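You operate a simulated robot arm through the tools that you are given. There is no shell and no other tool.

You run a simulated robot arm. Do the job below in one go: nothing can be reset, and whatever is moved stays where it is left.

## Task
Lay in the mushroom before the jig, free the tray and push it out.
Fine: stem up, in the free corner; lock on FREE, then clamp open; use the pusher and draw it back; size slide to large for the next tray.

Only the result counts: the job must be done as asked and must still hold three seconds after the hand-in. Knocking over, shifting, dropping, spilling or breaking anything else fails it.

## Robot
A 6-joint arm with a fingered hand, fixed in place. Base frame: the origin is on the floor under the middle of its stand, x ahead of it, y to its left, z up; the work surface is at about z = 744. Lengths are in mm, angles in rad, forces in N, time in s.
With the tool pointing down near the work surface it reaches from about 340 to 740 mm from the base axis. Its first joint turns from -2.007 to 2.007 rad. Payload 4 kg.
The TCP is the grasp point between the finger pads, 26 mm short of the fingertips. In the tool frame z runs along the fingers and y along their closing line. The gripper opens to 132 mm; its body begins 73 mm behind the TCP. The gripper is a hand of 4 fingers: y runs from the thumb to the fingers, the wrist lies at [0, 0, -239] in the tool frame, and closing takes about 1.5 s.
Orientation is that of the tool frame in the base frame, as a unit quaternion [x, y, z, w]. With the fingers straight down and closing along the base's y, the tool's x points along the base's -x, its y along +y and its z along -z.

## Interface
- The arm moves only by the tool jog_arm. Its arguments are lists of equal length, an entry for each row: "offset": the shift along the base's x, y, z in mm, a list of three; "angular": the turn, a rotation vector about the base's x, y, z in rad, a list of three. In form: {"offset": [[dx, dy, dz], ...], "angular": [[ax, ay, az], ...]}. A call has 1 to 20 rows; each row shifts and turns the commanded pose from where the row before left it. "jaw" is the closure, from 0 (fully open) to 1 (shut), set as the call begins (left out, the last holds). Each row takes 0.2 s and may step no farther than 50 mm and 0.15 rad from the row before; otherwise, or with a gripper value out of range, the whole call is refused. A pose out of reach is approached as far as the arm can. The call stops where the force on the tool passes 50 N (or 10 N more than at its start, if that is more) or the arm is blocked; 0.2 s more then pass. Each finger travels about 153 mm/s and halts on what it meets, pressing with about 32 N; the grip force reading is that of the motor and also rises with nothing between the fingers. The clock runs only during rows and for 0.2 s after the last one: add rows that do not move to give the fingers time. The reply holds the time, the measured pose of the TCP, the force on the tool along the base axes, the opening and the grip force, in the units named above and with some noise, with the torque about the TCP (base axes, N m) and any sound that the robot's microphone picked up, and new pictures: "show" is both (left out), scene, wrist or none.
- Cameras (640 x 400 px; columns grow to the right, rows downward): "scene" is fixed at [221, 650.9, 1453.3]; the picture's right is [-0.83, -0.56, 0.00], its down [-0.39, 0.58, -0.72] and it looks along [0.40, -0.60, -0.69] (base axes); focal length 358 px, centre (320, 200). "wrist" rides on the gripper at [68, 2, -97] in the tool frame; the picture's right is [-0.02, 1.00, 0.00], its down [-0.82, -0.02, -0.58] and it looks along [-0.58, -0.01, 0.82] (tool axes); focal length 270 px, centre (320, 200). There is no depth. A picture from a camera that has moved, and an enlarged one, comes with that camera's place and axes in the base frame and with its lens.
- slide_trunk(by): slides the trunk up (or, below 0, down) by that many mm; the arm rides with it, the base frame stays. It gives what a move gives, with no picture.
- curl_fingers(finger1, finger2, finger3, thumb_bend): sets how far each is bent, from 0 (flat) to 1 (curled in); at 0.3 the hand is open as for a grip, at 0.7 the pads meet at the TCP. One left out holds its place. A second passes; each finger stops where it meets its share of the squeeze, and holds until it gets a number again. A gripper value or a shape takes the hand back. It gives what a move gives, with no picture; readings hold the bend of each and the force on the fingers (four entries, about 0 where the hand has none), thumb and palm.
- preshape(shape): the hand has 4 fingers and takes this shape, open, in about a second: jaw (thumb against the fingers, like two jaws); tri (thumb and two fingers); tip (a fingertip pinch); poke (one finger out to press); point (the index stretched); flat (the hand flat); cup (the hand cupped); fist (a fist). The gripper value then closes the fingers along that shape, each until it touches; the sizes above hold for jaw. It gives what a move gives, with no picture.
- zoom(camera, box): a new picture of the part [left, top, right, bottom] of that camera's present view, enlarged. It takes no simulated time.
- close_job(): hands the job in; it is judged then, once.

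Places have to be worked out from the pictures, the camera data and where the tool is seen. Open the gripper and draw the arm clear of the work before you hand the job in, unless the task says otherwise.

The tools are called after "Request:" as name(argument=value, ...) on one line, values as JSON. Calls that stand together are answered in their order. jog_arm: Moves the arm, as the interface text tells. Its arguments: {"type":"object","properties":{"offset":{"type":"array","items":{"type":"array","items":{"type":"number"}}},"angular":{"type":"array","items":{"type":"array","items":{"type":"number"}}},"jaw":{"type":"number"},"show":{"type":"string","enum":["both","scene","wrist","none"]}},"required":["offset","angular"]} The other tools are called the same way: slide_trunk (by) moves the trunk up or down; preshape (shape) gives the hand a shape; curl_fingers (finger1, finger2, finger3, thumb_bend) moves the fingers one by one; zoom (camera, box) takes an enlarged picture of a part of a camera's view; close_job () hands the job in.

At the start:

```text
t: 0.0
eef_pos: [557.0, 21.9, 985.6]
ee_rot: [0.0, 1.0, 0.0, 0.0]
contact_force: [-0.8, -0.5, 0.4]
wrist_torque: [-0.02, 0.01, 0.0]
width: 132.0
grasp_force: 0.0
shape: jaw
bend: [0.3, 0.3, 0.3, 0.3]
finger forces: [0.0, 0.1, 0.1, 0.1, 0.1, 0.1]
trunk travel left (down, up): [-825.0, 165.0]
```

scene: 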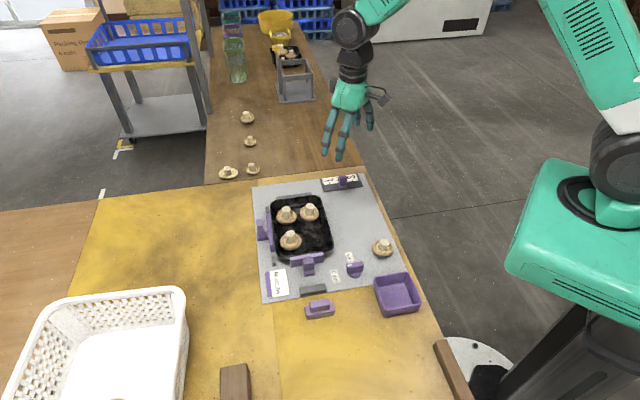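
wrist: 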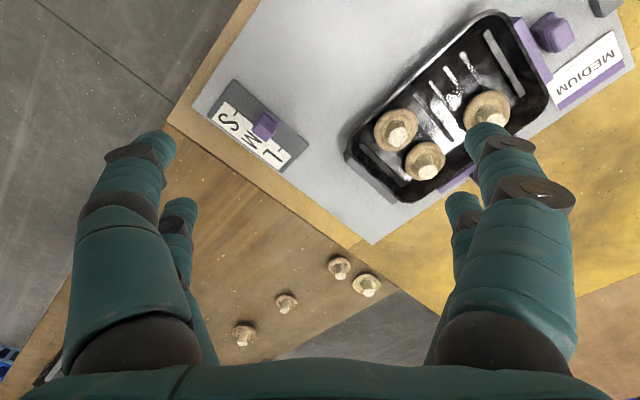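

I'll look closer at the jig first: the tray with three mushrooms, lock, clamp, pusher, size slide, and a loose mushroom next to it.

Request:
zoom(camera="scene", box=[240, 160, 440, 330])

Request:
zoom(camera="scene", box=[300, 230, 430, 325])

Request:
zoom(camera="wrist", box=[180, 0, 640, 240])

```text
2.35 times, centred on (340, 245) of scene
camera zoom: at [221.0, 650.9, 1453.3], right [-0.83, -0.56, 0.0], down [-0.39, 0.58, -0.72], along [0.4, -0.6, -0.69], focal length 843 px, centre (273, 94)
```

zoom: 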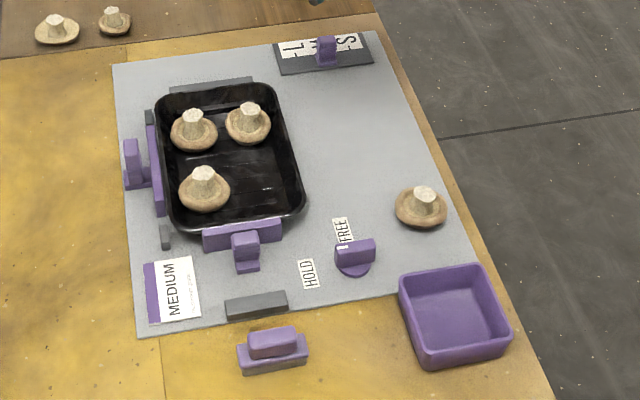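

```text
4.21 times, centred on (365, 278) of scene
camera zoom: at [221.0, 650.9, 1453.3], right [-0.83, -0.56, 0.0], down [-0.39, 0.58, -0.72], along [0.4, -0.6, -0.69], focal length 1508 px, centre (130, -126)
```

zoom: 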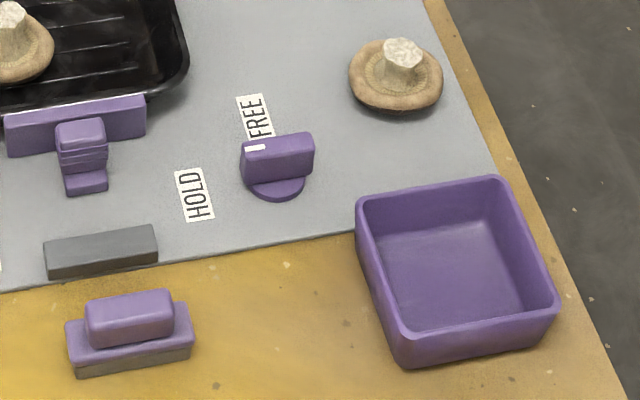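

```text
1.39 times, centred on (410, 120) of wrist
camera zoom: at [489.6, 25.2, 1079.9], right [0.02, 1.0, 0.0], down [0.82, -0.02, 0.58], along [0.58, -0.01, -0.82], focal length 376 px, centre (195, 311)
```

zoom: 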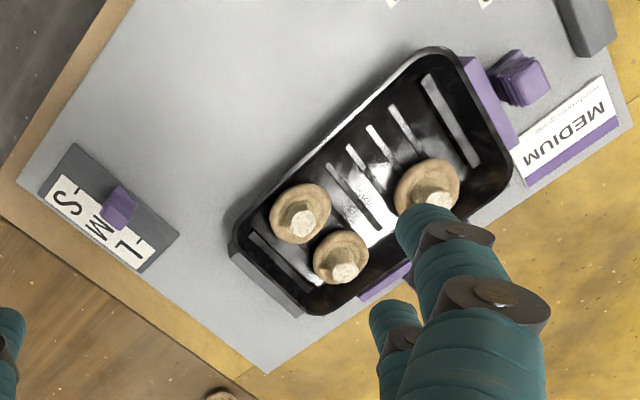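

The grey board holds the tray (free corner nearest the knob), the knob's white mark looks to be on HOLD, and there are two purple sliders. I zoom in on each to tell clamp from pusher.

Request:
zoom(camera="scene", box=[248, 190, 318, 240])

Request:
zoom(camera="scene", box=[280, 235, 370, 300])

Request:
zoom(camera="scene", box=[310, 165, 380, 205])

Request:
zoom(camera="scene", box=[255, 255, 345, 325])

Request:
zoom(camera="wrist", box=[200, 60, 320, 190])

Request:
zoom(camera="wrist", box=[460, 0, 640, 130])

Request:
zoom(camera="scene", box=[200, 0, 400, 170])

```text
8.00 times, centred on (283, 215) of scene
camera zoom: at [221.0, 650.9, 1453.3], right [-0.83, -0.56, 0.0], down [-0.39, 0.58, -0.72], along [0.4, -0.6, -0.69], focal length 2865 px, centre (616, 80)
```

zoom: 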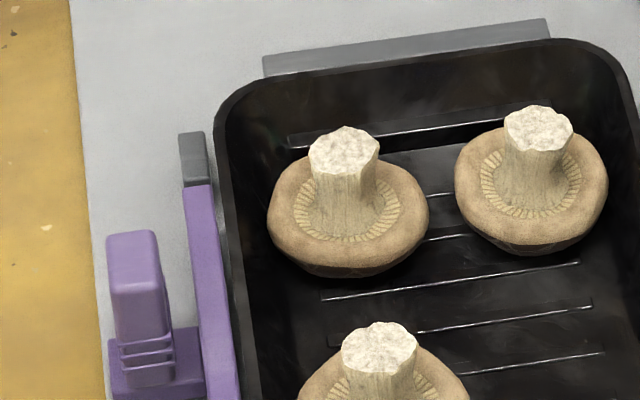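

```text
6.15 times, centred on (325, 268) of scene
camera zoom: at [221.0, 650.9, 1453.3], right [-0.83, -0.56, 0.0], down [-0.39, 0.58, -0.72], along [0.4, -0.6, -0.69], focal length 2204 px, centre (289, -215)
```

zoom: 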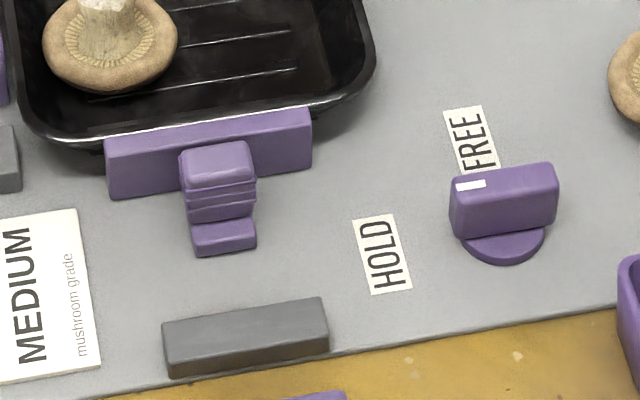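

```text
9.14 times, centred on (345, 185) of scene
camera zoom: at [221.0, 650.9, 1453.3], right [-0.83, -0.56, 0.0], down [-0.39, 0.58, -0.72], along [0.4, -0.6, -0.69], focal length 3274 px, centre (91, 337)
```

zoom: 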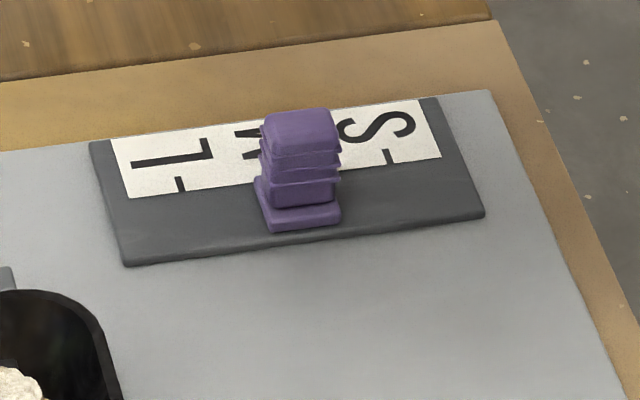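

```text
5.71 times, centred on (300, 290) of scene
camera zoom: at [221.0, 650.9, 1453.3], right [-0.83, -0.56, 0.0], down [-0.39, 0.58, -0.72], along [0.4, -0.6, -0.69], focal length 2046 px, centre (434, -314)
```

zoom: 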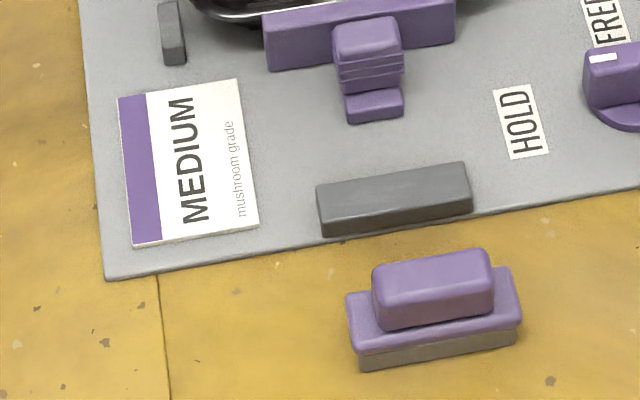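

```text
3.08 times, centred on (260, 125) of wrist
camera zoom: at [489.6, 25.2, 1079.9], right [0.02, 1.0, 0.0], down [0.82, -0.02, 0.58], along [0.58, -0.01, -0.82], focal length 832 px, centre (505, 431)
```

zoom: 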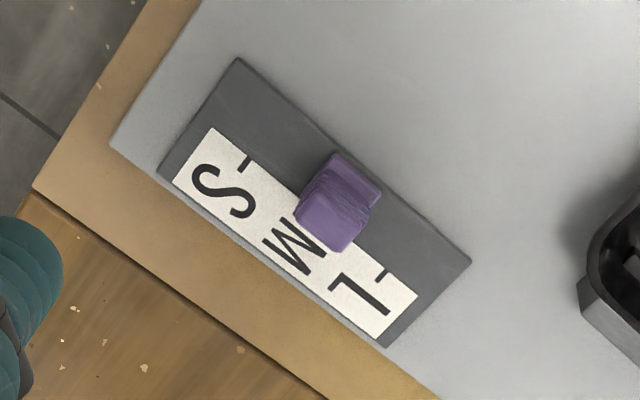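

```text
3.08 times, centred on (550, 65) of wrist
camera zoom: at [489.6, 25.2, 1079.9], right [0.02, 1.0, 0.0], down [0.82, -0.02, 0.58], along [0.58, -0.01, -0.82], focal length 832 px, centre (-388, 615)
```

zoom: 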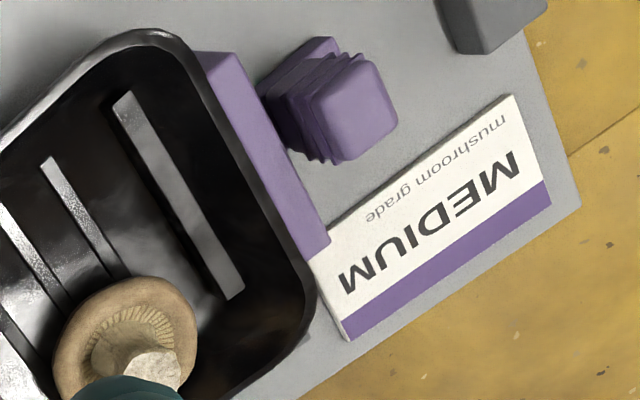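

```text
2.35 times, centred on (300, 85) of scene
camera zoom: at [221.0, 650.9, 1453.3], right [-0.83, -0.56, 0.0], down [-0.39, 0.58, -0.72], along [0.4, -0.6, -0.69], focal length 843 px, centre (367, 471)
```

zoom: 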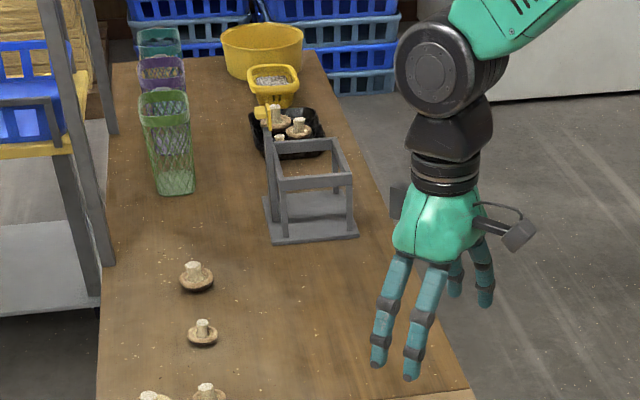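

Clamp = the purple slider at the tray's short side (backstop behind it), pusher = the one on the long side between the small fences, and the lock mark is on HOLD. The tray is turned about 45° and its free corner is near (560, 171); the mushroom is near (404, 106). I try the tip pinch shape and turn the hand 45° while moving above the mushroom.

Request:
preshape(shape="tip")

Request:
jog_arm(offset=[[-25, 14, 0], [-25, 14, 0], [-25, 14, 0], [-25, 14, 0], [-25, 14, 0], [-28, 14, 0]], angular=[[0, 0, 0.131], [0, 0, 0.131], [0, 0, 0.131], [0, 0, 0.131], [0, 0, 0.131], [0, 0, 0.13]])

```text
t: 0.9
eef_pos: [556.8, 22.1, 984.9]
ee_rot: [0.0, 1.0, 0.0, 0.001]
contact_force: [0.4, 0.1, 0.2]
wrist_torque: [0.0, -0.01, -0.02]
width: 131.9
grasp_force: 0.1
shape: tip
bend: [0.3, 0.3, 0.3, 0.3]
finger forces: [0.0, 0.0, 0.0, 0.0, 0.1, 0.0]
trunk travel left (down, up): [-825.0, 165.0]
```

```text
t: 2.3
eef_pos: [402.5, 109.1, 985.5]
ee_rot: [-0.384, 0.923, 0.001, 0.0]
contact_force: [0.5, 0.2, 1.1]
wrist_torque: [0.0, 0.01, -0.01]
width: 131.9
grasp_force: 0.0
shape: tip
bend: [0.3, 0.3, 0.3, 0.3]
finger forces: [0.1, 0.0, 0.1, 0.0, 0.1, 0.0]
trunk travel left (down, up): [-825.0, 165.0]
camera wrist: at [354.3, 62.3, 1080.0], right [-0.69, 0.72, 0.0], down [0.59, 0.56, 0.58], along [0.42, 0.4, -0.82], focal length 270 px, centre (320, 200)
```

scene: 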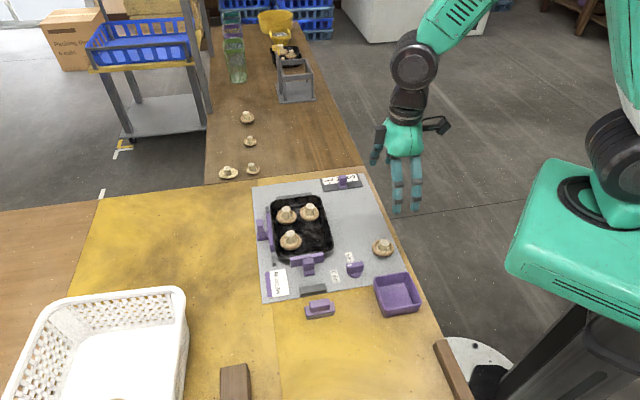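
wrist: 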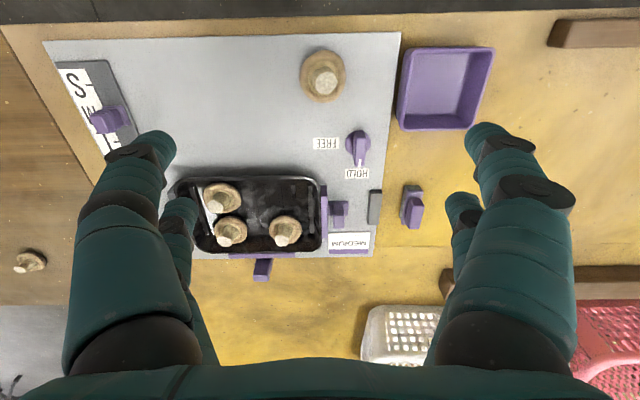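

I check what the hand looks like now, and zoom on the mushroom.

Request:
zoom(camera="scene", box=[350, 90, 460, 230])

Request:
zoom(camera="wrist", box=[270, 30, 430, 260])

Request:
zoom(camera="wrist", box=[160, 160, 400, 300])

```text
2.86 times, centred on (405, 160) of scene
camera zoom: at [221.0, 650.9, 1453.3], right [-0.83, -0.56, 0.0], down [-0.39, 0.58, -0.72], along [0.4, -0.6, -0.69], focal length 1023 px, centre (77, 314)
```

zoom: 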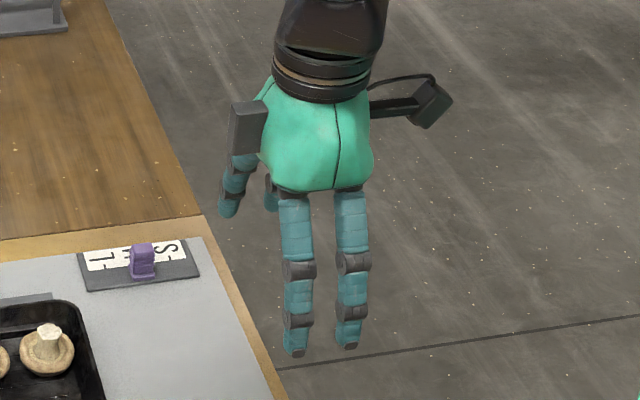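

```text
1.74 times, centred on (350, 145) of wrist
camera zoom: at [354.3, 62.3, 1080.0], right [-0.69, 0.72, 0.0], down [0.59, 0.56, 0.58], along [0.42, 0.4, -0.82], focal length 470 px, centre (268, 296)
```

zoom: 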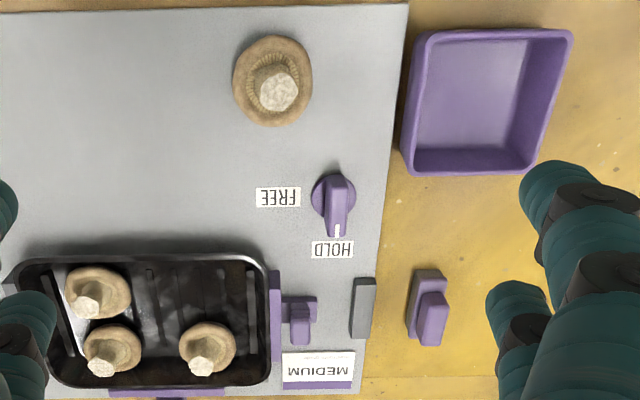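

```text
2.67 times, centred on (280, 230) of wrist
camera zoom: at [354.3, 62.3, 1080.0], right [-0.69, 0.72, 0.0], down [0.59, 0.56, 0.58], along [0.42, 0.4, -0.82], focal length 721 px, centre (427, 120)
```

zoom: 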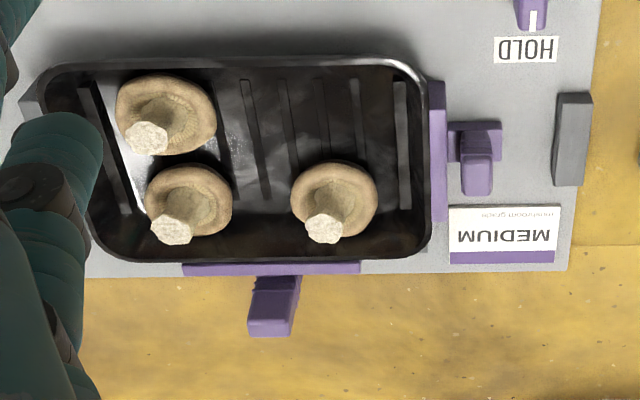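

The camera is now lined up with the jig. I close the hand in free air to see how the tip shape pinches and where the fingertips meet.

Request:
jog_arm(offset=[[0, 0, 0], [0, 0, 0], [0, 0, 0], [0, 0, 0], [0, 0, 0], [0, 0, 0]], angular=[[0, 0, 0], [0, 0, 0], [0, 0, 0], [0, 0, 0], [0, 0, 0], [0, 0, 0]], jaw=0.75)

Request:
zoom(camera="scene", box=[350, 90, 460, 230])

```text
t: 3.7
eef_pos: [404.0, 109.2, 985.1]
ee_rot: [-0.383, 0.924, 0.0, 0.0]
contact_force: [-0.4, -0.2, 0.0]
wrist_torque: [-0.02, -0.01, 0.0]
width: 33.6
grasp_force: 0.0
shape: tip
bend: [0.73, 0.73, 0.73, 0.7]
finger forces: [0.0, 0.1, 0.0, 0.0, 0.0, 0.0]
trunk travel left (down, up): [-825.0, 165.0]
camera wrist: at [355.0, 62.3, 1079.9], right [-0.69, 0.72, 0.0], down [0.59, 0.56, 0.58], along [0.42, 0.4, -0.82], focal length 270 px, centre (320, 200)
```

scene: 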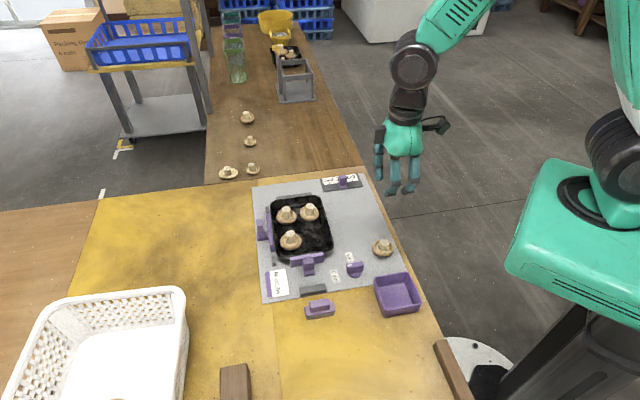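
wrist: 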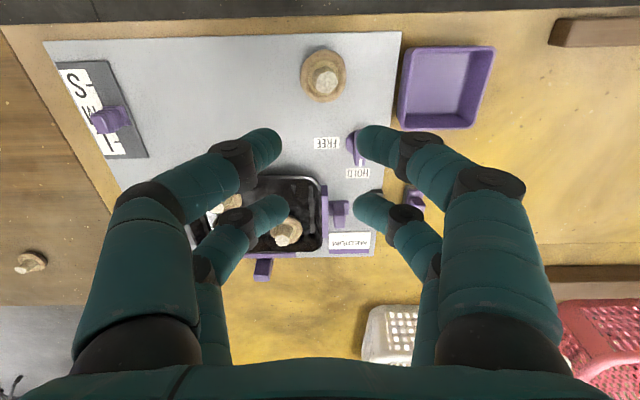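

```text
2.86 times, centred on (405, 160) of scene
camera zoom: at [221.0, 650.9, 1453.3], right [-0.83, -0.56, 0.0], down [-0.39, 0.58, -0.72], along [0.4, -0.6, -0.69], focal length 1023 px, centre (77, 314)
```

zoom: 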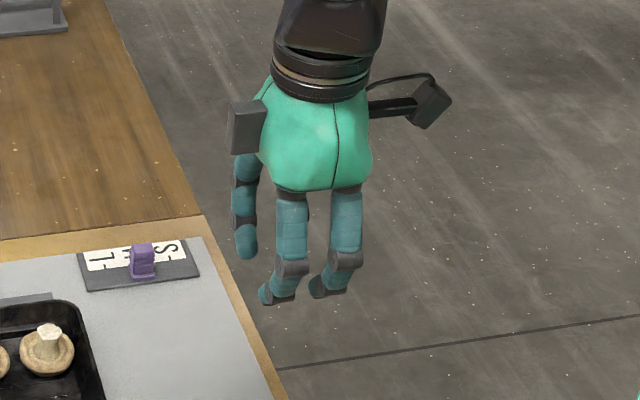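

The hand is two opposing finger pairs about 36 mm apart. I reopen it in the jaw shape, shift over the mushroom (about 396, 106) and come down to take a better look at it.

Request:
preshape(shape="jaw")

Request:
jog_arm(offset=[[-8, -3, -40], [0, 0, -40], [0, 0, -40], [0, 0, 0]], angular=[[0, 0, 0], [0, 0, 0], [0, 0, 0], [0, 0, 0]], jaw=0.75)

```text
t: 4.6
eef_pos: [404.0, 108.9, 985.0]
ee_rot: [-0.382, 0.924, -0.001, 0.0]
contact_force: [0.0, 0.3, 1.3]
wrist_torque: [0.01, 0.0, -0.01]
width: 132.1
grasp_force: 0.0
shape: jaw
bend: [0.3, 0.3, 0.3, 0.3]
finger forces: [0.1, 0.0, 0.0, 0.0, 0.0, 0.1]
trunk travel left (down, up): [-825.0, 165.0]
```

```text
t: 5.6
eef_pos: [396.4, 102.7, 865.3]
ee_rot: [-0.383, 0.924, 0.0, 0.001]
contact_force: [-0.2, 1.0, 0.2]
wrist_torque: [0.04, -0.01, 0.0]
width: 33.3
grasp_force: 0.1
shape: jaw
bend: [0.73, 0.73, 0.73, 0.7]
finger forces: [0.0, 0.0, 0.1, 0.0, 0.0, 0.1]
trunk travel left (down, up): [-825.0, 165.0]
camera wrist: at [348.5, 56.7, 960.2], right [-0.69, 0.72, 0.0], down [0.59, 0.56, 0.58], along [0.42, 0.4, -0.82], focal length 270 px, centre (320, 200)
```

scene: 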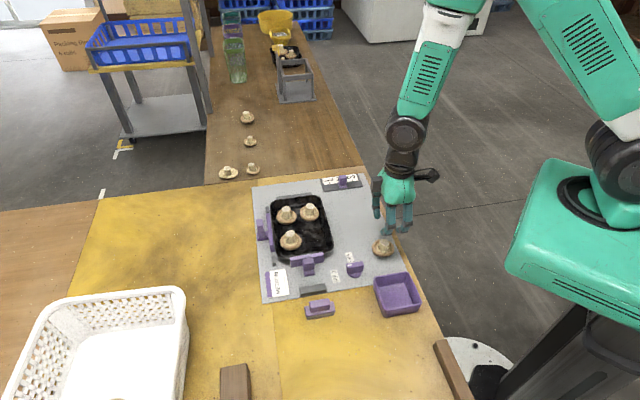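
wrist: 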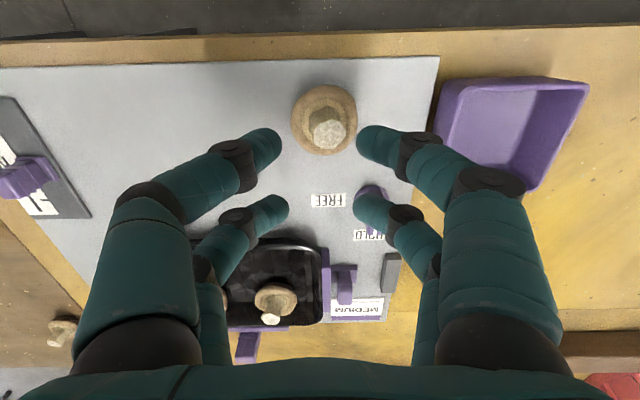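

In both shapes the pads close evenly; the mushroom is about 3 mm to tool +y of the TCP. I open to about 75 mm, correct sideways and go down to 800 to check alignment.

Request:
jog_arm(offset=[[-1.2, 1.2, 0], [-1.2, 1.2, 0], [0, 0, -20], [0, 0, -20], [0, 0, -25], [0, 0, 0]], angular=[[0, 0, 0], [0, 0, 0], [0, 0, 0], [0, 0, 0], [0, 0, 0], [0, 0, 0]], jaw=0.42)

```text
t: 7.0
eef_pos: [393.7, 105.7, 801.1]
ee_rot: [-0.383, 0.924, 0.0, 0.0]
contact_force: [0.7, -0.1, 0.3]
wrist_torque: [-0.02, 0.0, 0.04]
width: 75.8
grasp_force: 0.0
shape: jaw
bend: [0.72, 0.72, 0.72, 0.7]
finger forces: [0.1, 0.1, 0.0, 0.1, 0.0, 0.1]
trunk travel left (down, up): [-825.0, 165.0]
camera wrist: at [344.8, 59.5, 895.2], right [-0.69, 0.72, 0.0], down [0.59, 0.56, 0.58], along [0.42, 0.4, -0.82], focal length 270 px, centre (320, 200)
```

scene: 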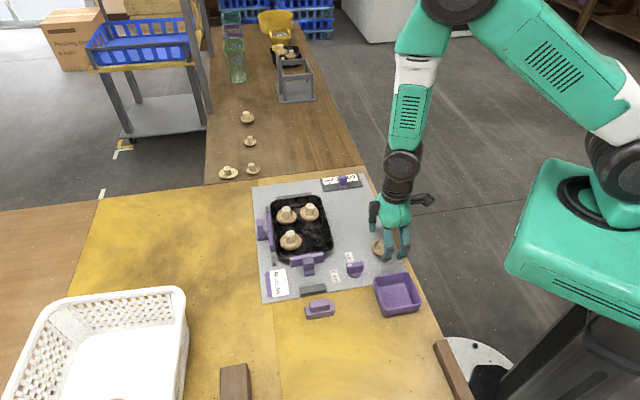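
wrist: 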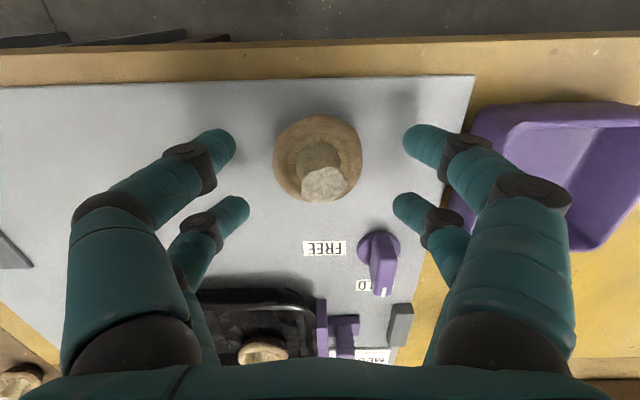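

The mushroom is centred between the four fingers. I go down so the fingertips are just above the board, then close on the cap.

Request:
jog_arm(offset=[[0, 0, -12], [0, 0, -12], [0, 0, 0]], angular=[[0, 0, 0], [0, 0, 0], [0, 0, 0]])

Request:
jog_arm(offset=[[0, 0, 0], [0, 0, 0], [0, 0, 0], [0, 0, 0]], angular=[[0, 0, 0], [0, 0, 0], [0, 0, 0], [0, 0, 0]], jaw=0.72)

```text
t: 7.8
eef_pos: [393.9, 106.0, 777.1]
ee_rot: [-0.384, 0.923, 0.0, -0.001]
contact_force: [-0.7, 0.6, -0.6]
wrist_torque: [0.02, 0.0, 0.03]
width: 76.0
grasp_force: 0.2
shape: jaw
bend: [0.72, 0.72, 0.72, 0.7]
finger forces: [0.1, 0.0, 0.0, 0.0, 0.0, 0.0]
trunk travel left (down, up): [-825.0, 165.0]
camera wrist: at [344.9, 59.3, 871.9], right [-0.69, 0.72, 0.0], down [0.59, 0.56, 0.58], along [0.42, 0.4, -0.82], focal length 270 px, centre (320, 200)
```

scene: 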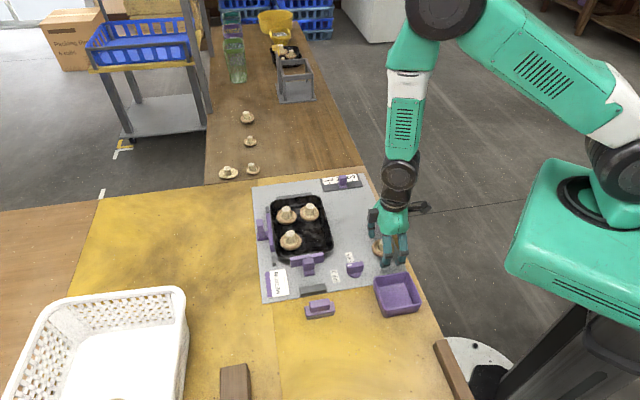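
wrist: 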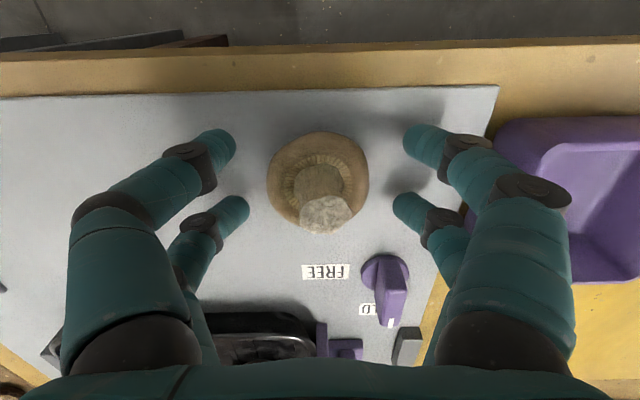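

```text
t: 8.8
eef_pos: [394.5, 106.2, 777.9]
ee_rot: [-0.383, 0.924, 0.0, 0.0]
contact_force: [-0.8, 0.0, 0.3]
wrist_torque: [0.01, 0.02, -0.01]
width: 36.9
grasp_force: 12.0
shape: jaw
bend: [0.74, 0.74, 0.74, 0.7]
finger forces: [10.6, 11.2, 10.3, 0.0, 11.1, 0.0]
trunk travel left (down, up): [-825.0, 165.0]
camera wrist: at [345.0, 59.3, 872.1], right [-0.69, 0.72, 0.0], down [0.59, 0.56, 0.58], along [0.42, 0.4, -0.82], focal length 270 px, centre (320, 200)
```

scene: 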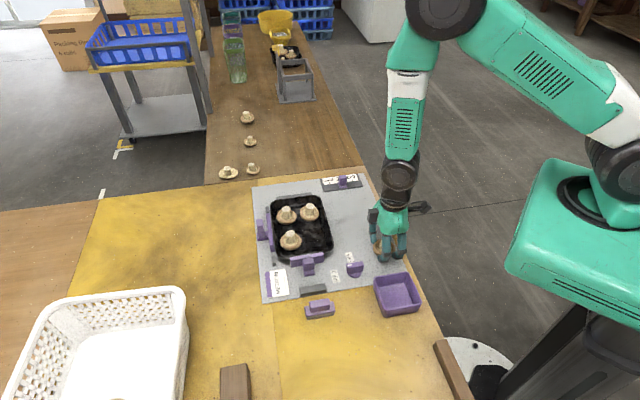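
wrist: 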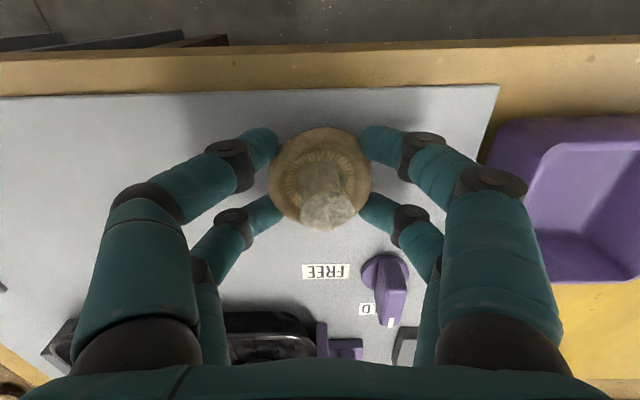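

All four fingers hold the cap with about 11 N each. I lift a little and check that the mushroom comes along upright.

Request:
jog_arm(offset=[[0, 0, 5], [0, 0, 10], [0, 0, 15], [0, 0, 30], [0, 0, 30], [0, 0, 0]], angular=[[0, 0, 0], [0, 0, 0], [0, 0, 0], [0, 0, 0], [0, 0, 0], [0, 0, 0]], jaw=0.75)

Request:
zoom(camera="scene", box=[350, 170, 450, 270])

```text
t: 10.2
eef_pos: [395.4, 106.1, 866.9]
ee_rot: [-0.383, 0.924, 0.001, 0.0]
contact_force: [0.3, 0.2, 0.0]
wrist_torque: [0.03, 0.01, 0.0]
width: 36.6
grasp_force: 12.0
shape: jaw
bend: [0.73, 0.74, 0.74, 0.7]
finger forces: [11.2, 11.6, 11.0, 0.0, 11.5, 0.0]
trunk travel left (down, up): [-825.0, 165.0]
camera wrist: at [346.8, 59.4, 960.7], right [-0.69, 0.72, 0.0], down [0.59, 0.56, 0.58], along [0.42, 0.4, -0.82], focal length 270 px, centre (320, 200)
```

scene: 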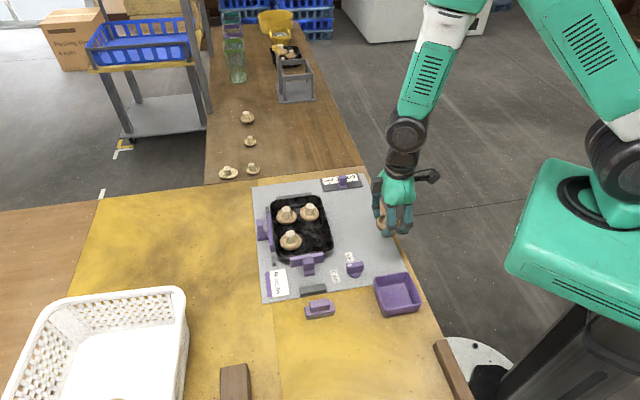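
wrist: 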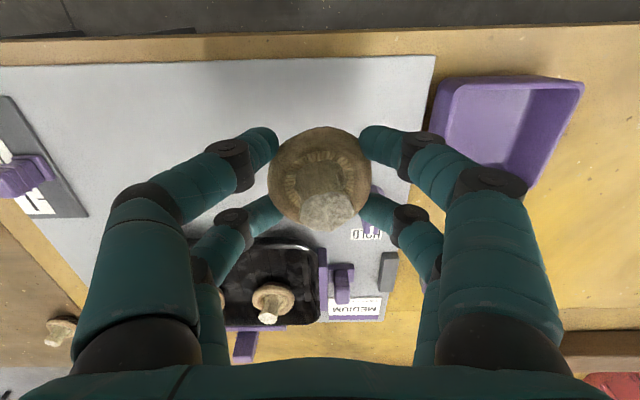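

```text
4.00 times, centred on (400, 220) of scene
camera zoom: at [221.0, 650.9, 1453.3], right [-0.83, -0.56, 0.0], down [-0.39, 0.58, -0.72], along [0.4, -0.6, -0.69], focal length 1432 px, centre (0, 120)
```

zoom: 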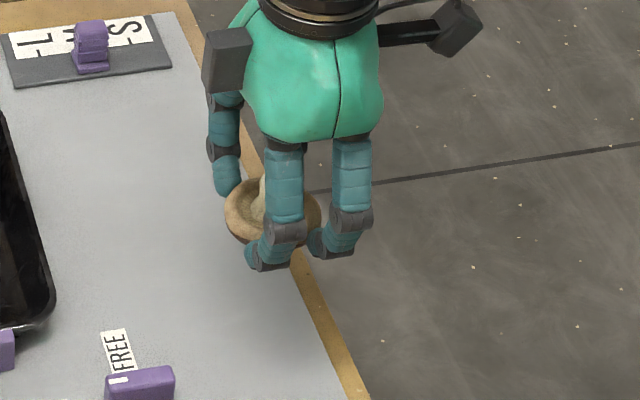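

The mushroom is held upright. From the wrist picture the free corner's grid spot is near (549, 172); I aim a few mm away from the side wall, about (553, 176), and move there at this height.

Request:
jog_arm(offset=[[32, 14, 5], [32, 14, 0], [32, 14, 0], [32, 14, 0], [30, 14, 0], [0, 0, 0]], angular=[[0, 0, 0], [0, 0, 0], [0, 0, 0], [0, 0, 0], [0, 0, 0], [0, 0, 0]])

Request:
zoom(camera="scene", box=[250, 150, 370, 290])

```text
t: 11.6
eef_pos: [553.0, 175.3, 868.7]
ee_rot: [-0.382, 0.924, 0.0, 0.0]
contact_force: [-0.8, -0.6, -0.6]
wrist_torque: [0.0, -0.01, 0.01]
width: 36.5
grasp_force: 11.9
shape: jaw
bend: [0.73, 0.74, 0.73, 0.7]
finger forces: [11.4, 11.6, 11.2, 0.1, 11.5, 0.1]
trunk travel left (down, up): [-825.0, 165.0]
camera wrist: at [503.8, 128.6, 965.4], right [-0.69, 0.72, 0.0], down [0.59, 0.56, 0.58], along [0.42, 0.4, -0.82], focal length 270 px, centre (320, 200)
```

scene: 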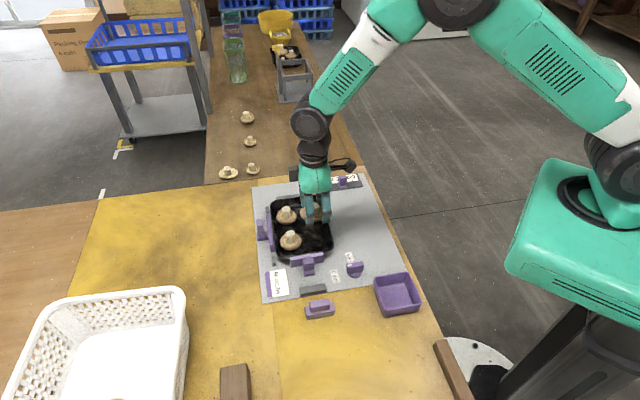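
wrist: 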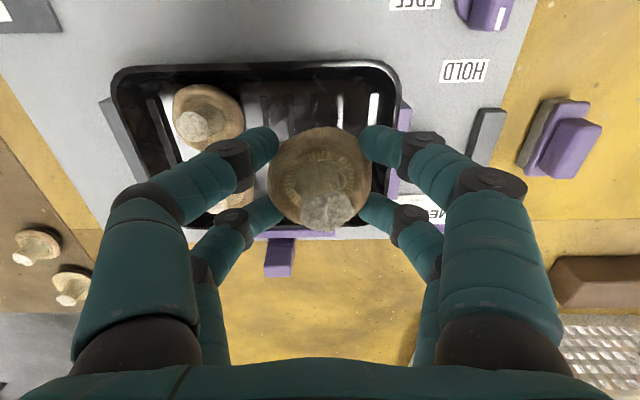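

```text
2.86 times, centred on (310, 220) of scene
camera zoom: at [221.0, 650.9, 1453.3], right [-0.83, -0.56, 0.0], down [-0.39, 0.58, -0.72], along [0.4, -0.6, -0.69], focal length 1023 px, centre (349, 143)
```

zoom: 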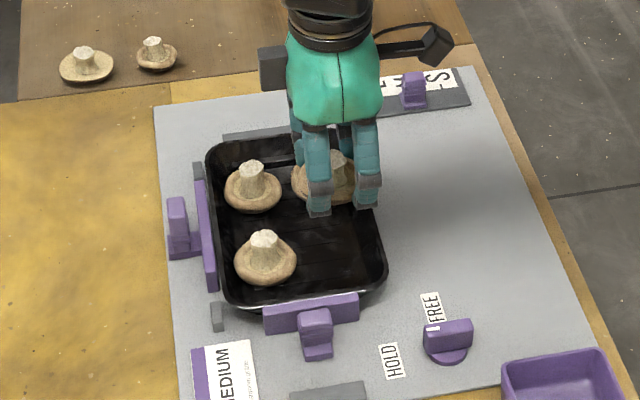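

The spot is right: about 33 mm from the inner rim beside it and 58 mm from the clamp side, with clear space from the neighbours. I lower towards the tray floor in stages.

Request:
jog_arm(offset=[[0, 0, -25], [0, 0, -25], [0, 0, -20], [0, 0, -8], [0, 0, 0]], angular=[[0, 0, 0], [0, 0, 0], [0, 0, 0], [0, 0, 0], [0, 0, 0]])

Request:
zoom(camera="scene", box=[250, 170, 370, 290])

```text
t: 12.8
eef_pos: [552.1, 177.7, 791.8]
ee_rot: [-0.383, 0.924, 0.0, 0.0]
contact_force: [-0.1, 0.1, 0.1]
wrist_torque: [-0.02, 0.0, -0.01]
width: 36.4
grasp_force: 11.9
shape: jaw
bend: [0.73, 0.74, 0.74, 0.7]
finger forces: [11.4, 11.6, 11.1, 0.1, 11.7, 0.1]
trunk travel left (down, up): [-825.0, 165.0]
camera wrist: at [503.1, 130.5, 887.7], right [-0.69, 0.72, 0.0], down [0.59, 0.56, 0.58], along [0.42, 0.4, -0.82], focal length 270 px, centre (320, 200)
```

scene: 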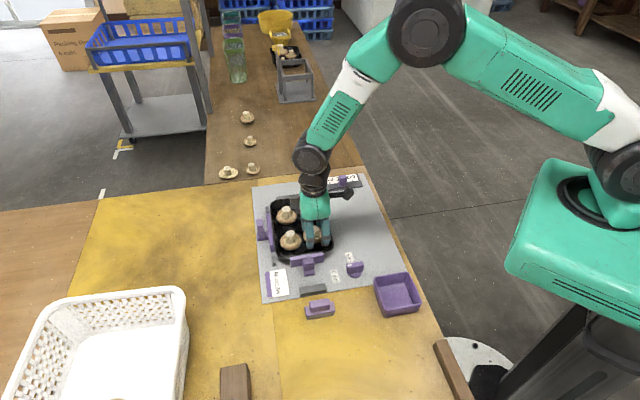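
wrist: 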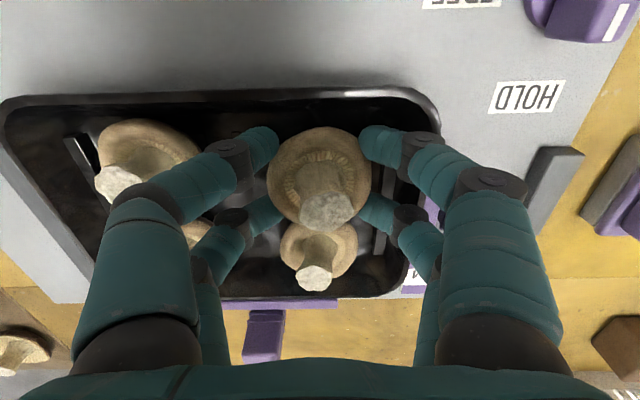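

```text
3.33 times, centred on (310, 230) of scene
camera zoom: at [221.0, 650.9, 1453.3], right [-0.83, -0.56, 0.0], down [-0.39, 0.58, -0.72], along [0.4, -0.6, -0.69], focal length 1194 px, centre (353, 100)
```

zoom: 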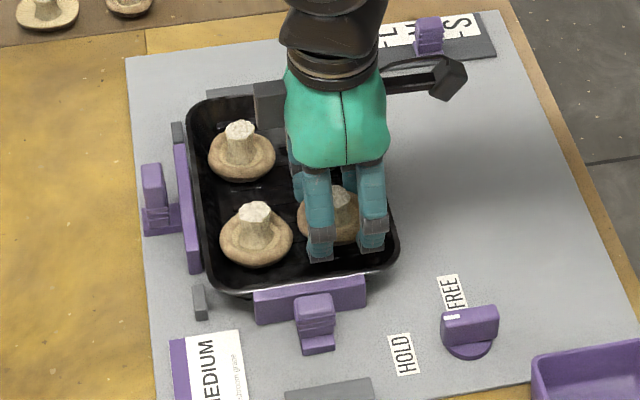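

No contact yet and clearances look good. I continue in small steps, watching the force.

Request:
jog_arm(offset=[[0, 0, -2], [0, 0, -2], [0, 0, -2], [0, 0, -2]], angular=[[0, 0, 0], [0, 0, 0], [0, 0, 0], [0, 0, 0]], show="wrist")

```text
t: 13.8
eef_pos: [551.4, 176.3, 785.0]
ee_rot: [-0.383, 0.924, 0.0, 0.001]
contact_force: [0.4, 0.0, 0.6]
wrist_torque: [0.01, -0.02, 0.01]
width: 36.4
grasp_force: 11.7
shape: jaw
bend: [0.73, 0.74, 0.74, 0.7]
finger forces: [11.6, 11.6, 11.2, 0.0, 11.6, 0.0]
trunk travel left (down, up): [-825.0, 165.0]
camera wrist: at [503.4, 130.1, 879.7], right [-0.69, 0.72, 0.0], down [0.59, 0.56, 0.58], along [0.42, 0.4, -0.82], focal length 270 px, centre (320, 200)
```

wrist: 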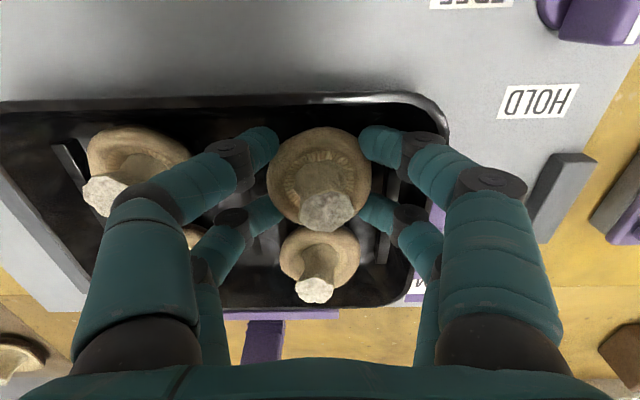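

Still no contact at 785. I continue down slowly.

Request:
jog_arm(offset=[[0, 0, -1], [0, 0, -1], [0, 0, -1], [0, 0, 0]], angular=[[0, 0, 0], [0, 0, 0], [0, 0, 0], [0, 0, 0]], show="none")

```text
t: 14.8
eef_pos: [551.4, 175.8, 782.1]
ee_rot: [-0.382, 0.924, 0.001, 0.0]
contact_force: [-0.5, 0.2, -0.3]
wrist_torque: [0.02, 0.0, 0.0]
width: 36.7
grasp_force: 12.0
shape: jaw
bend: [0.73, 0.74, 0.74, 0.7]
finger forces: [11.5, 11.6, 11.2, 0.0, 11.7, 0.1]
trunk travel left (down, up): [-825.0, 165.0]
```

Request:
jog_arm(offset=[[0, 0, -1], [0, 0, -1], [0, 0, 0]], angular=[[0, 0, 0], [0, 0, 0], [0, 0, 0]], show="wrist")

```text
t: 15.6
eef_pos: [552.4, 175.8, 779.9]
ee_rot: [-0.383, 0.924, 0.001, 0.0]
contact_force: [0.6, 0.4, 0.6]
wrist_torque: [0.01, 0.01, 0.0]
width: 36.5
grasp_force: 12.0
shape: jaw
bend: [0.73, 0.74, 0.74, 0.7]
finger forces: [11.4, 11.6, 11.1, 0.0, 11.7, 0.1]
trunk travel left (down, up): [-825.0, 165.0]
camera wrist: at [502.9, 129.7, 875.0], right [-0.69, 0.72, 0.0], down [0.59, 0.56, 0.58], along [0.42, 0.4, -0.82], focal length 270 px, centre (320, 200)
```

wrist: 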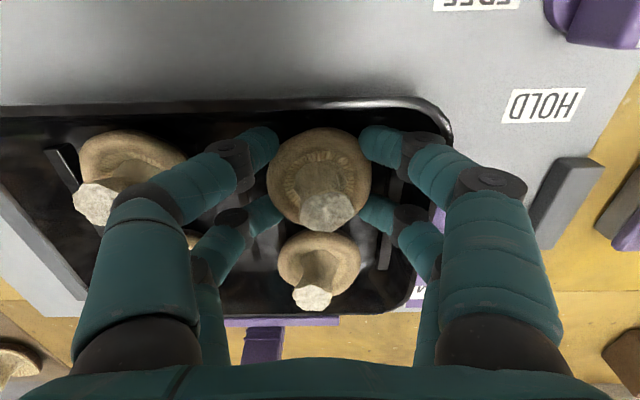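

The held cap and its neighbour now appear at almost the same height, so the floor is close. One-mm steps on.

Request:
jog_arm(offset=[[0, 0, -1], [0, 0, 0]], angular=[[0, 0, 0], [0, 0, 0]], show="none")

Request:
jog_arm(offset=[[0, 0, -1], [0, 0, 0]], angular=[[0, 0, 0], [0, 0, 0]], show="none")

```text
t: 16.2
eef_pos: [552.1, 176.7, 780.7]
ee_rot: [-0.382, 0.924, 0.0, 0.001]
contact_force: [0.1, -0.4, 4.4]
wrist_torque: [-0.08, -0.01, 0.01]
width: 36.5
grasp_force: 11.7
shape: jaw
bend: [0.74, 0.74, 0.74, 0.7]
finger forces: [11.4, 11.5, 11.2, 0.0, 12.1, 0.0]
trunk travel left (down, up): [-825.0, 165.0]
```

```text
t: 16.8
eef_pos: [550.9, 176.5, 777.9]
ee_rot: [-0.383, 0.924, 0.0, 0.0]
contact_force: [1.0, -1.1, 6.5]
wrist_torque: [-0.02, 0.0, 0.01]
width: 36.2
grasp_force: 11.4
shape: jaw
bend: [0.74, 0.74, 0.74, 0.7]
finger forces: [10.1, 10.8, 10.5, 0.0, 10.9, 0.0]
trunk travel left (down, up): [-825.0, 165.0]
```

Contact at about 5 N: the mushroom rests on the tray floor. I open only a little (fingers move along the tray's long axis, clear of the neighbours) and look.

Request:
jog_arm(offset=[[0, 0, 0.5], [0, 0, 0], [0, 0, 0]], angular=[[0, 0, 0], [0, 0, 0], [0, 0, 0]], jaw=0.57, show="wrist")

```text
t: 17.6
eef_pos: [552.1, 175.1, 778.1]
ee_rot: [-0.383, 0.924, 0.0, 0.0]
contact_force: [2.7, -2.6, 1.2]
wrist_torque: [-0.06, -0.01, 0.01]
width: 53.8
grasp_force: 0.0
shape: jaw
bend: [0.74, 0.74, 0.73, 0.7]
finger forces: [2.2, 2.4, 0.1, 0.0, 0.1, 0.0]
trunk travel left (down, up): [-825.0, 165.0]
camera wrist: at [503.0, 129.4, 872.7], right [-0.69, 0.72, 0.0], down [0.59, 0.56, 0.58], along [0.42, 0.4, -0.82], focal length 270 px, centre (320, 200)
```

wrist: 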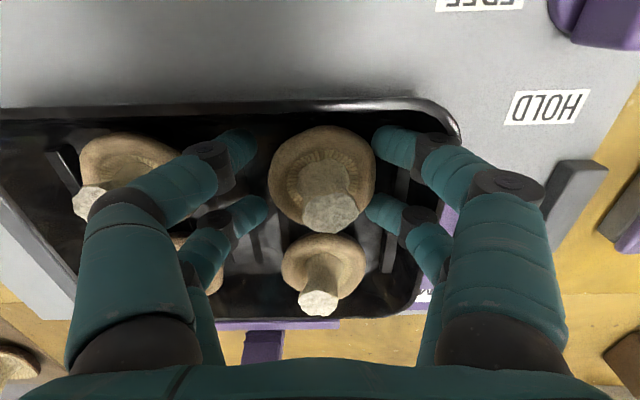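

The mushroom stands free; the right fingers touch something lightly (about 3 N, likely a floor rib). I lift straight up gently.

Request:
jog_arm(offset=[[0.7, -0.7, 2], [0, 0, 3], [0, 0, 5], [0, 0, 10], [0, 0, 20], [0, 0, 40], [0, 0, 40]], angular=[[0, 0, 0], [0, 0, 0], [0, 0, 0], [0, 0, 0], [0, 0, 0], [0, 0, 0], [0, 0, 0]])

Request:
zoom(camera="scene", box=[250, 170, 370, 290])

```text
t: 19.2
eef_pos: [552.3, 173.6, 900.4]
ee_rot: [-0.384, 0.923, 0.001, -0.001]
contact_force: [-0.5, 0.4, 0.6]
wrist_torque: [-0.02, -0.01, 0.01]
width: 56.3
grasp_force: 0.1
shape: jaw
bend: [0.73, 0.73, 0.73, 0.7]
finger forces: [0.0, 0.0, 0.0, 0.0, 0.0, 0.0]
trunk travel left (down, up): [-825.0, 165.0]
camera wrist: at [504.0, 127.2, 994.3], right [-0.69, 0.72, 0.0], down [0.59, 0.56, 0.58], along [0.42, 0.4, -0.82], focal length 270 px, centre (320, 200)
```

scene: 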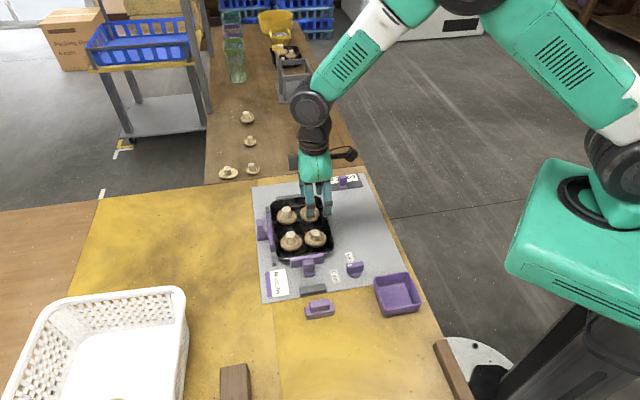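
wrist: 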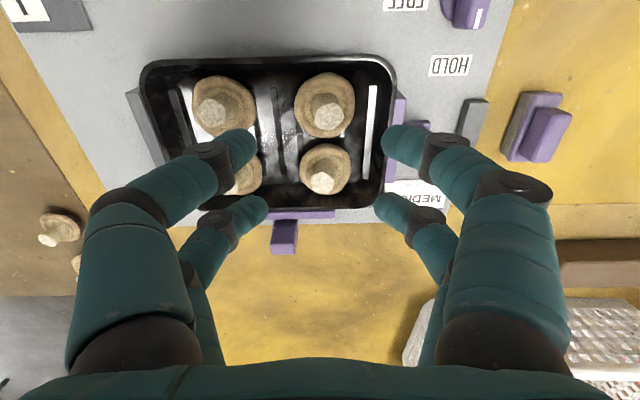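

```text
3.33 times, centred on (310, 230) of scene
camera zoom: at [221.0, 650.9, 1453.3], right [-0.83, -0.56, 0.0], down [-0.39, 0.58, -0.72], along [0.4, -0.6, -0.69], focal length 1194 px, centre (353, 100)
```

zoom: 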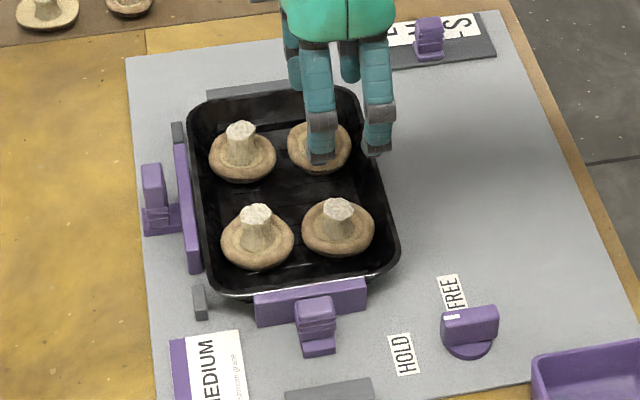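

All four mushrooms stand stem-up in the tray. Next the lock: knob centre is near (421, 193) with its blade along the hand's present x-axis. I move over it with a narrow opening.

Request:
jog_arm(offset=[[-44, 6, 0], [-44, 6, -10], [-43, 7, -30], [0, 0, 0]], angular=[[0, 0, 0], [0, 0, 0], [0, 0, 0], [0, 0, 0]], jaw=0.66)

Request:
zoom(camera="wrist", box=[240, 60, 440, 200])

```text
refused: row 3 steps farther than a row can; nothing moved
```

```text
2.86 times, centred on (340, 130) of wrist
camera zoom: at [504.0, 127.2, 994.3], right [-0.69, 0.72, 0.0], down [0.59, 0.56, 0.58], along [0.42, 0.4, -0.82], focal length 772 px, centre (263, 400)
```

zoom: 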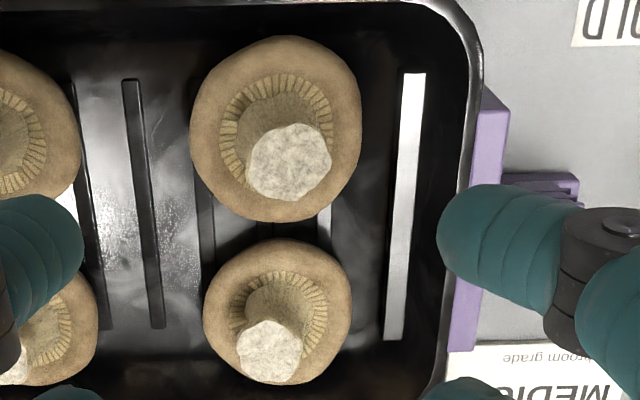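

The step was too long for one row; I split it up.

Request:
jog_arm(offset=[[-44, 6, 0], [-44, 6, -10], [-30, 5, -15], [-13, 2, -15], [0, 0, 0]], angular=[[0, 0, 0], [0, 0, 0], [0, 0, 0], [0, 0, 0], [0, 0, 0]], jaw=0.66)

Request:
zoom(camera="wrist", box=[240, 60, 440, 200])

```text
t: 20.4
eef_pos: [420.9, 195.5, 858.4]
ee_rot: [-0.383, 0.924, 0.0, 0.001]
contact_force: [-0.9, -0.3, 0.7]
wrist_torque: [0.0, 0.01, 0.02]
width: 45.4
grasp_force: 0.1
shape: jaw
bend: [0.73, 0.73, 0.73, 0.7]
finger forces: [0.0, 0.1, 0.0, 0.0, 0.0, 0.0]
trunk travel left (down, up): [-825.0, 165.0]
camera wrist: at [371.7, 148.5, 953.0], right [-0.69, 0.72, 0.0], down [0.59, 0.56, 0.58], along [0.42, 0.4, -0.82], focal length 270 px, centre (320, 200)
```

scene: 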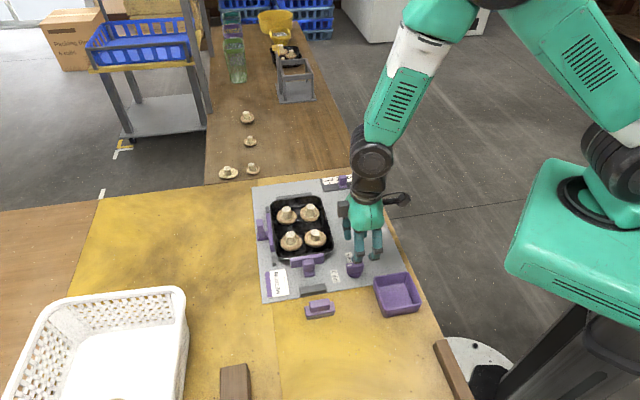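
wrist: 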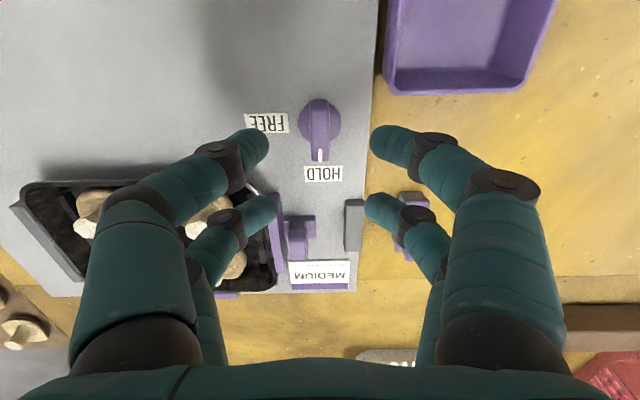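

```text
2.86 times, centred on (340, 130) of wrist
camera zoom: at [371.7, 148.5, 953.0], right [-0.69, 0.72, 0.0], down [0.59, 0.56, 0.58], along [0.42, 0.4, -0.82], focal length 772 px, centre (263, 400)
```

zoom: 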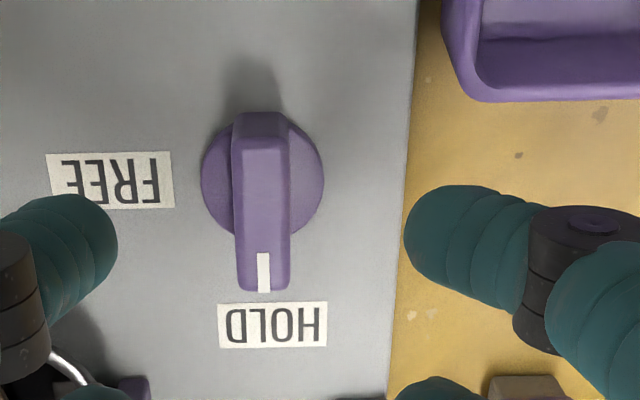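

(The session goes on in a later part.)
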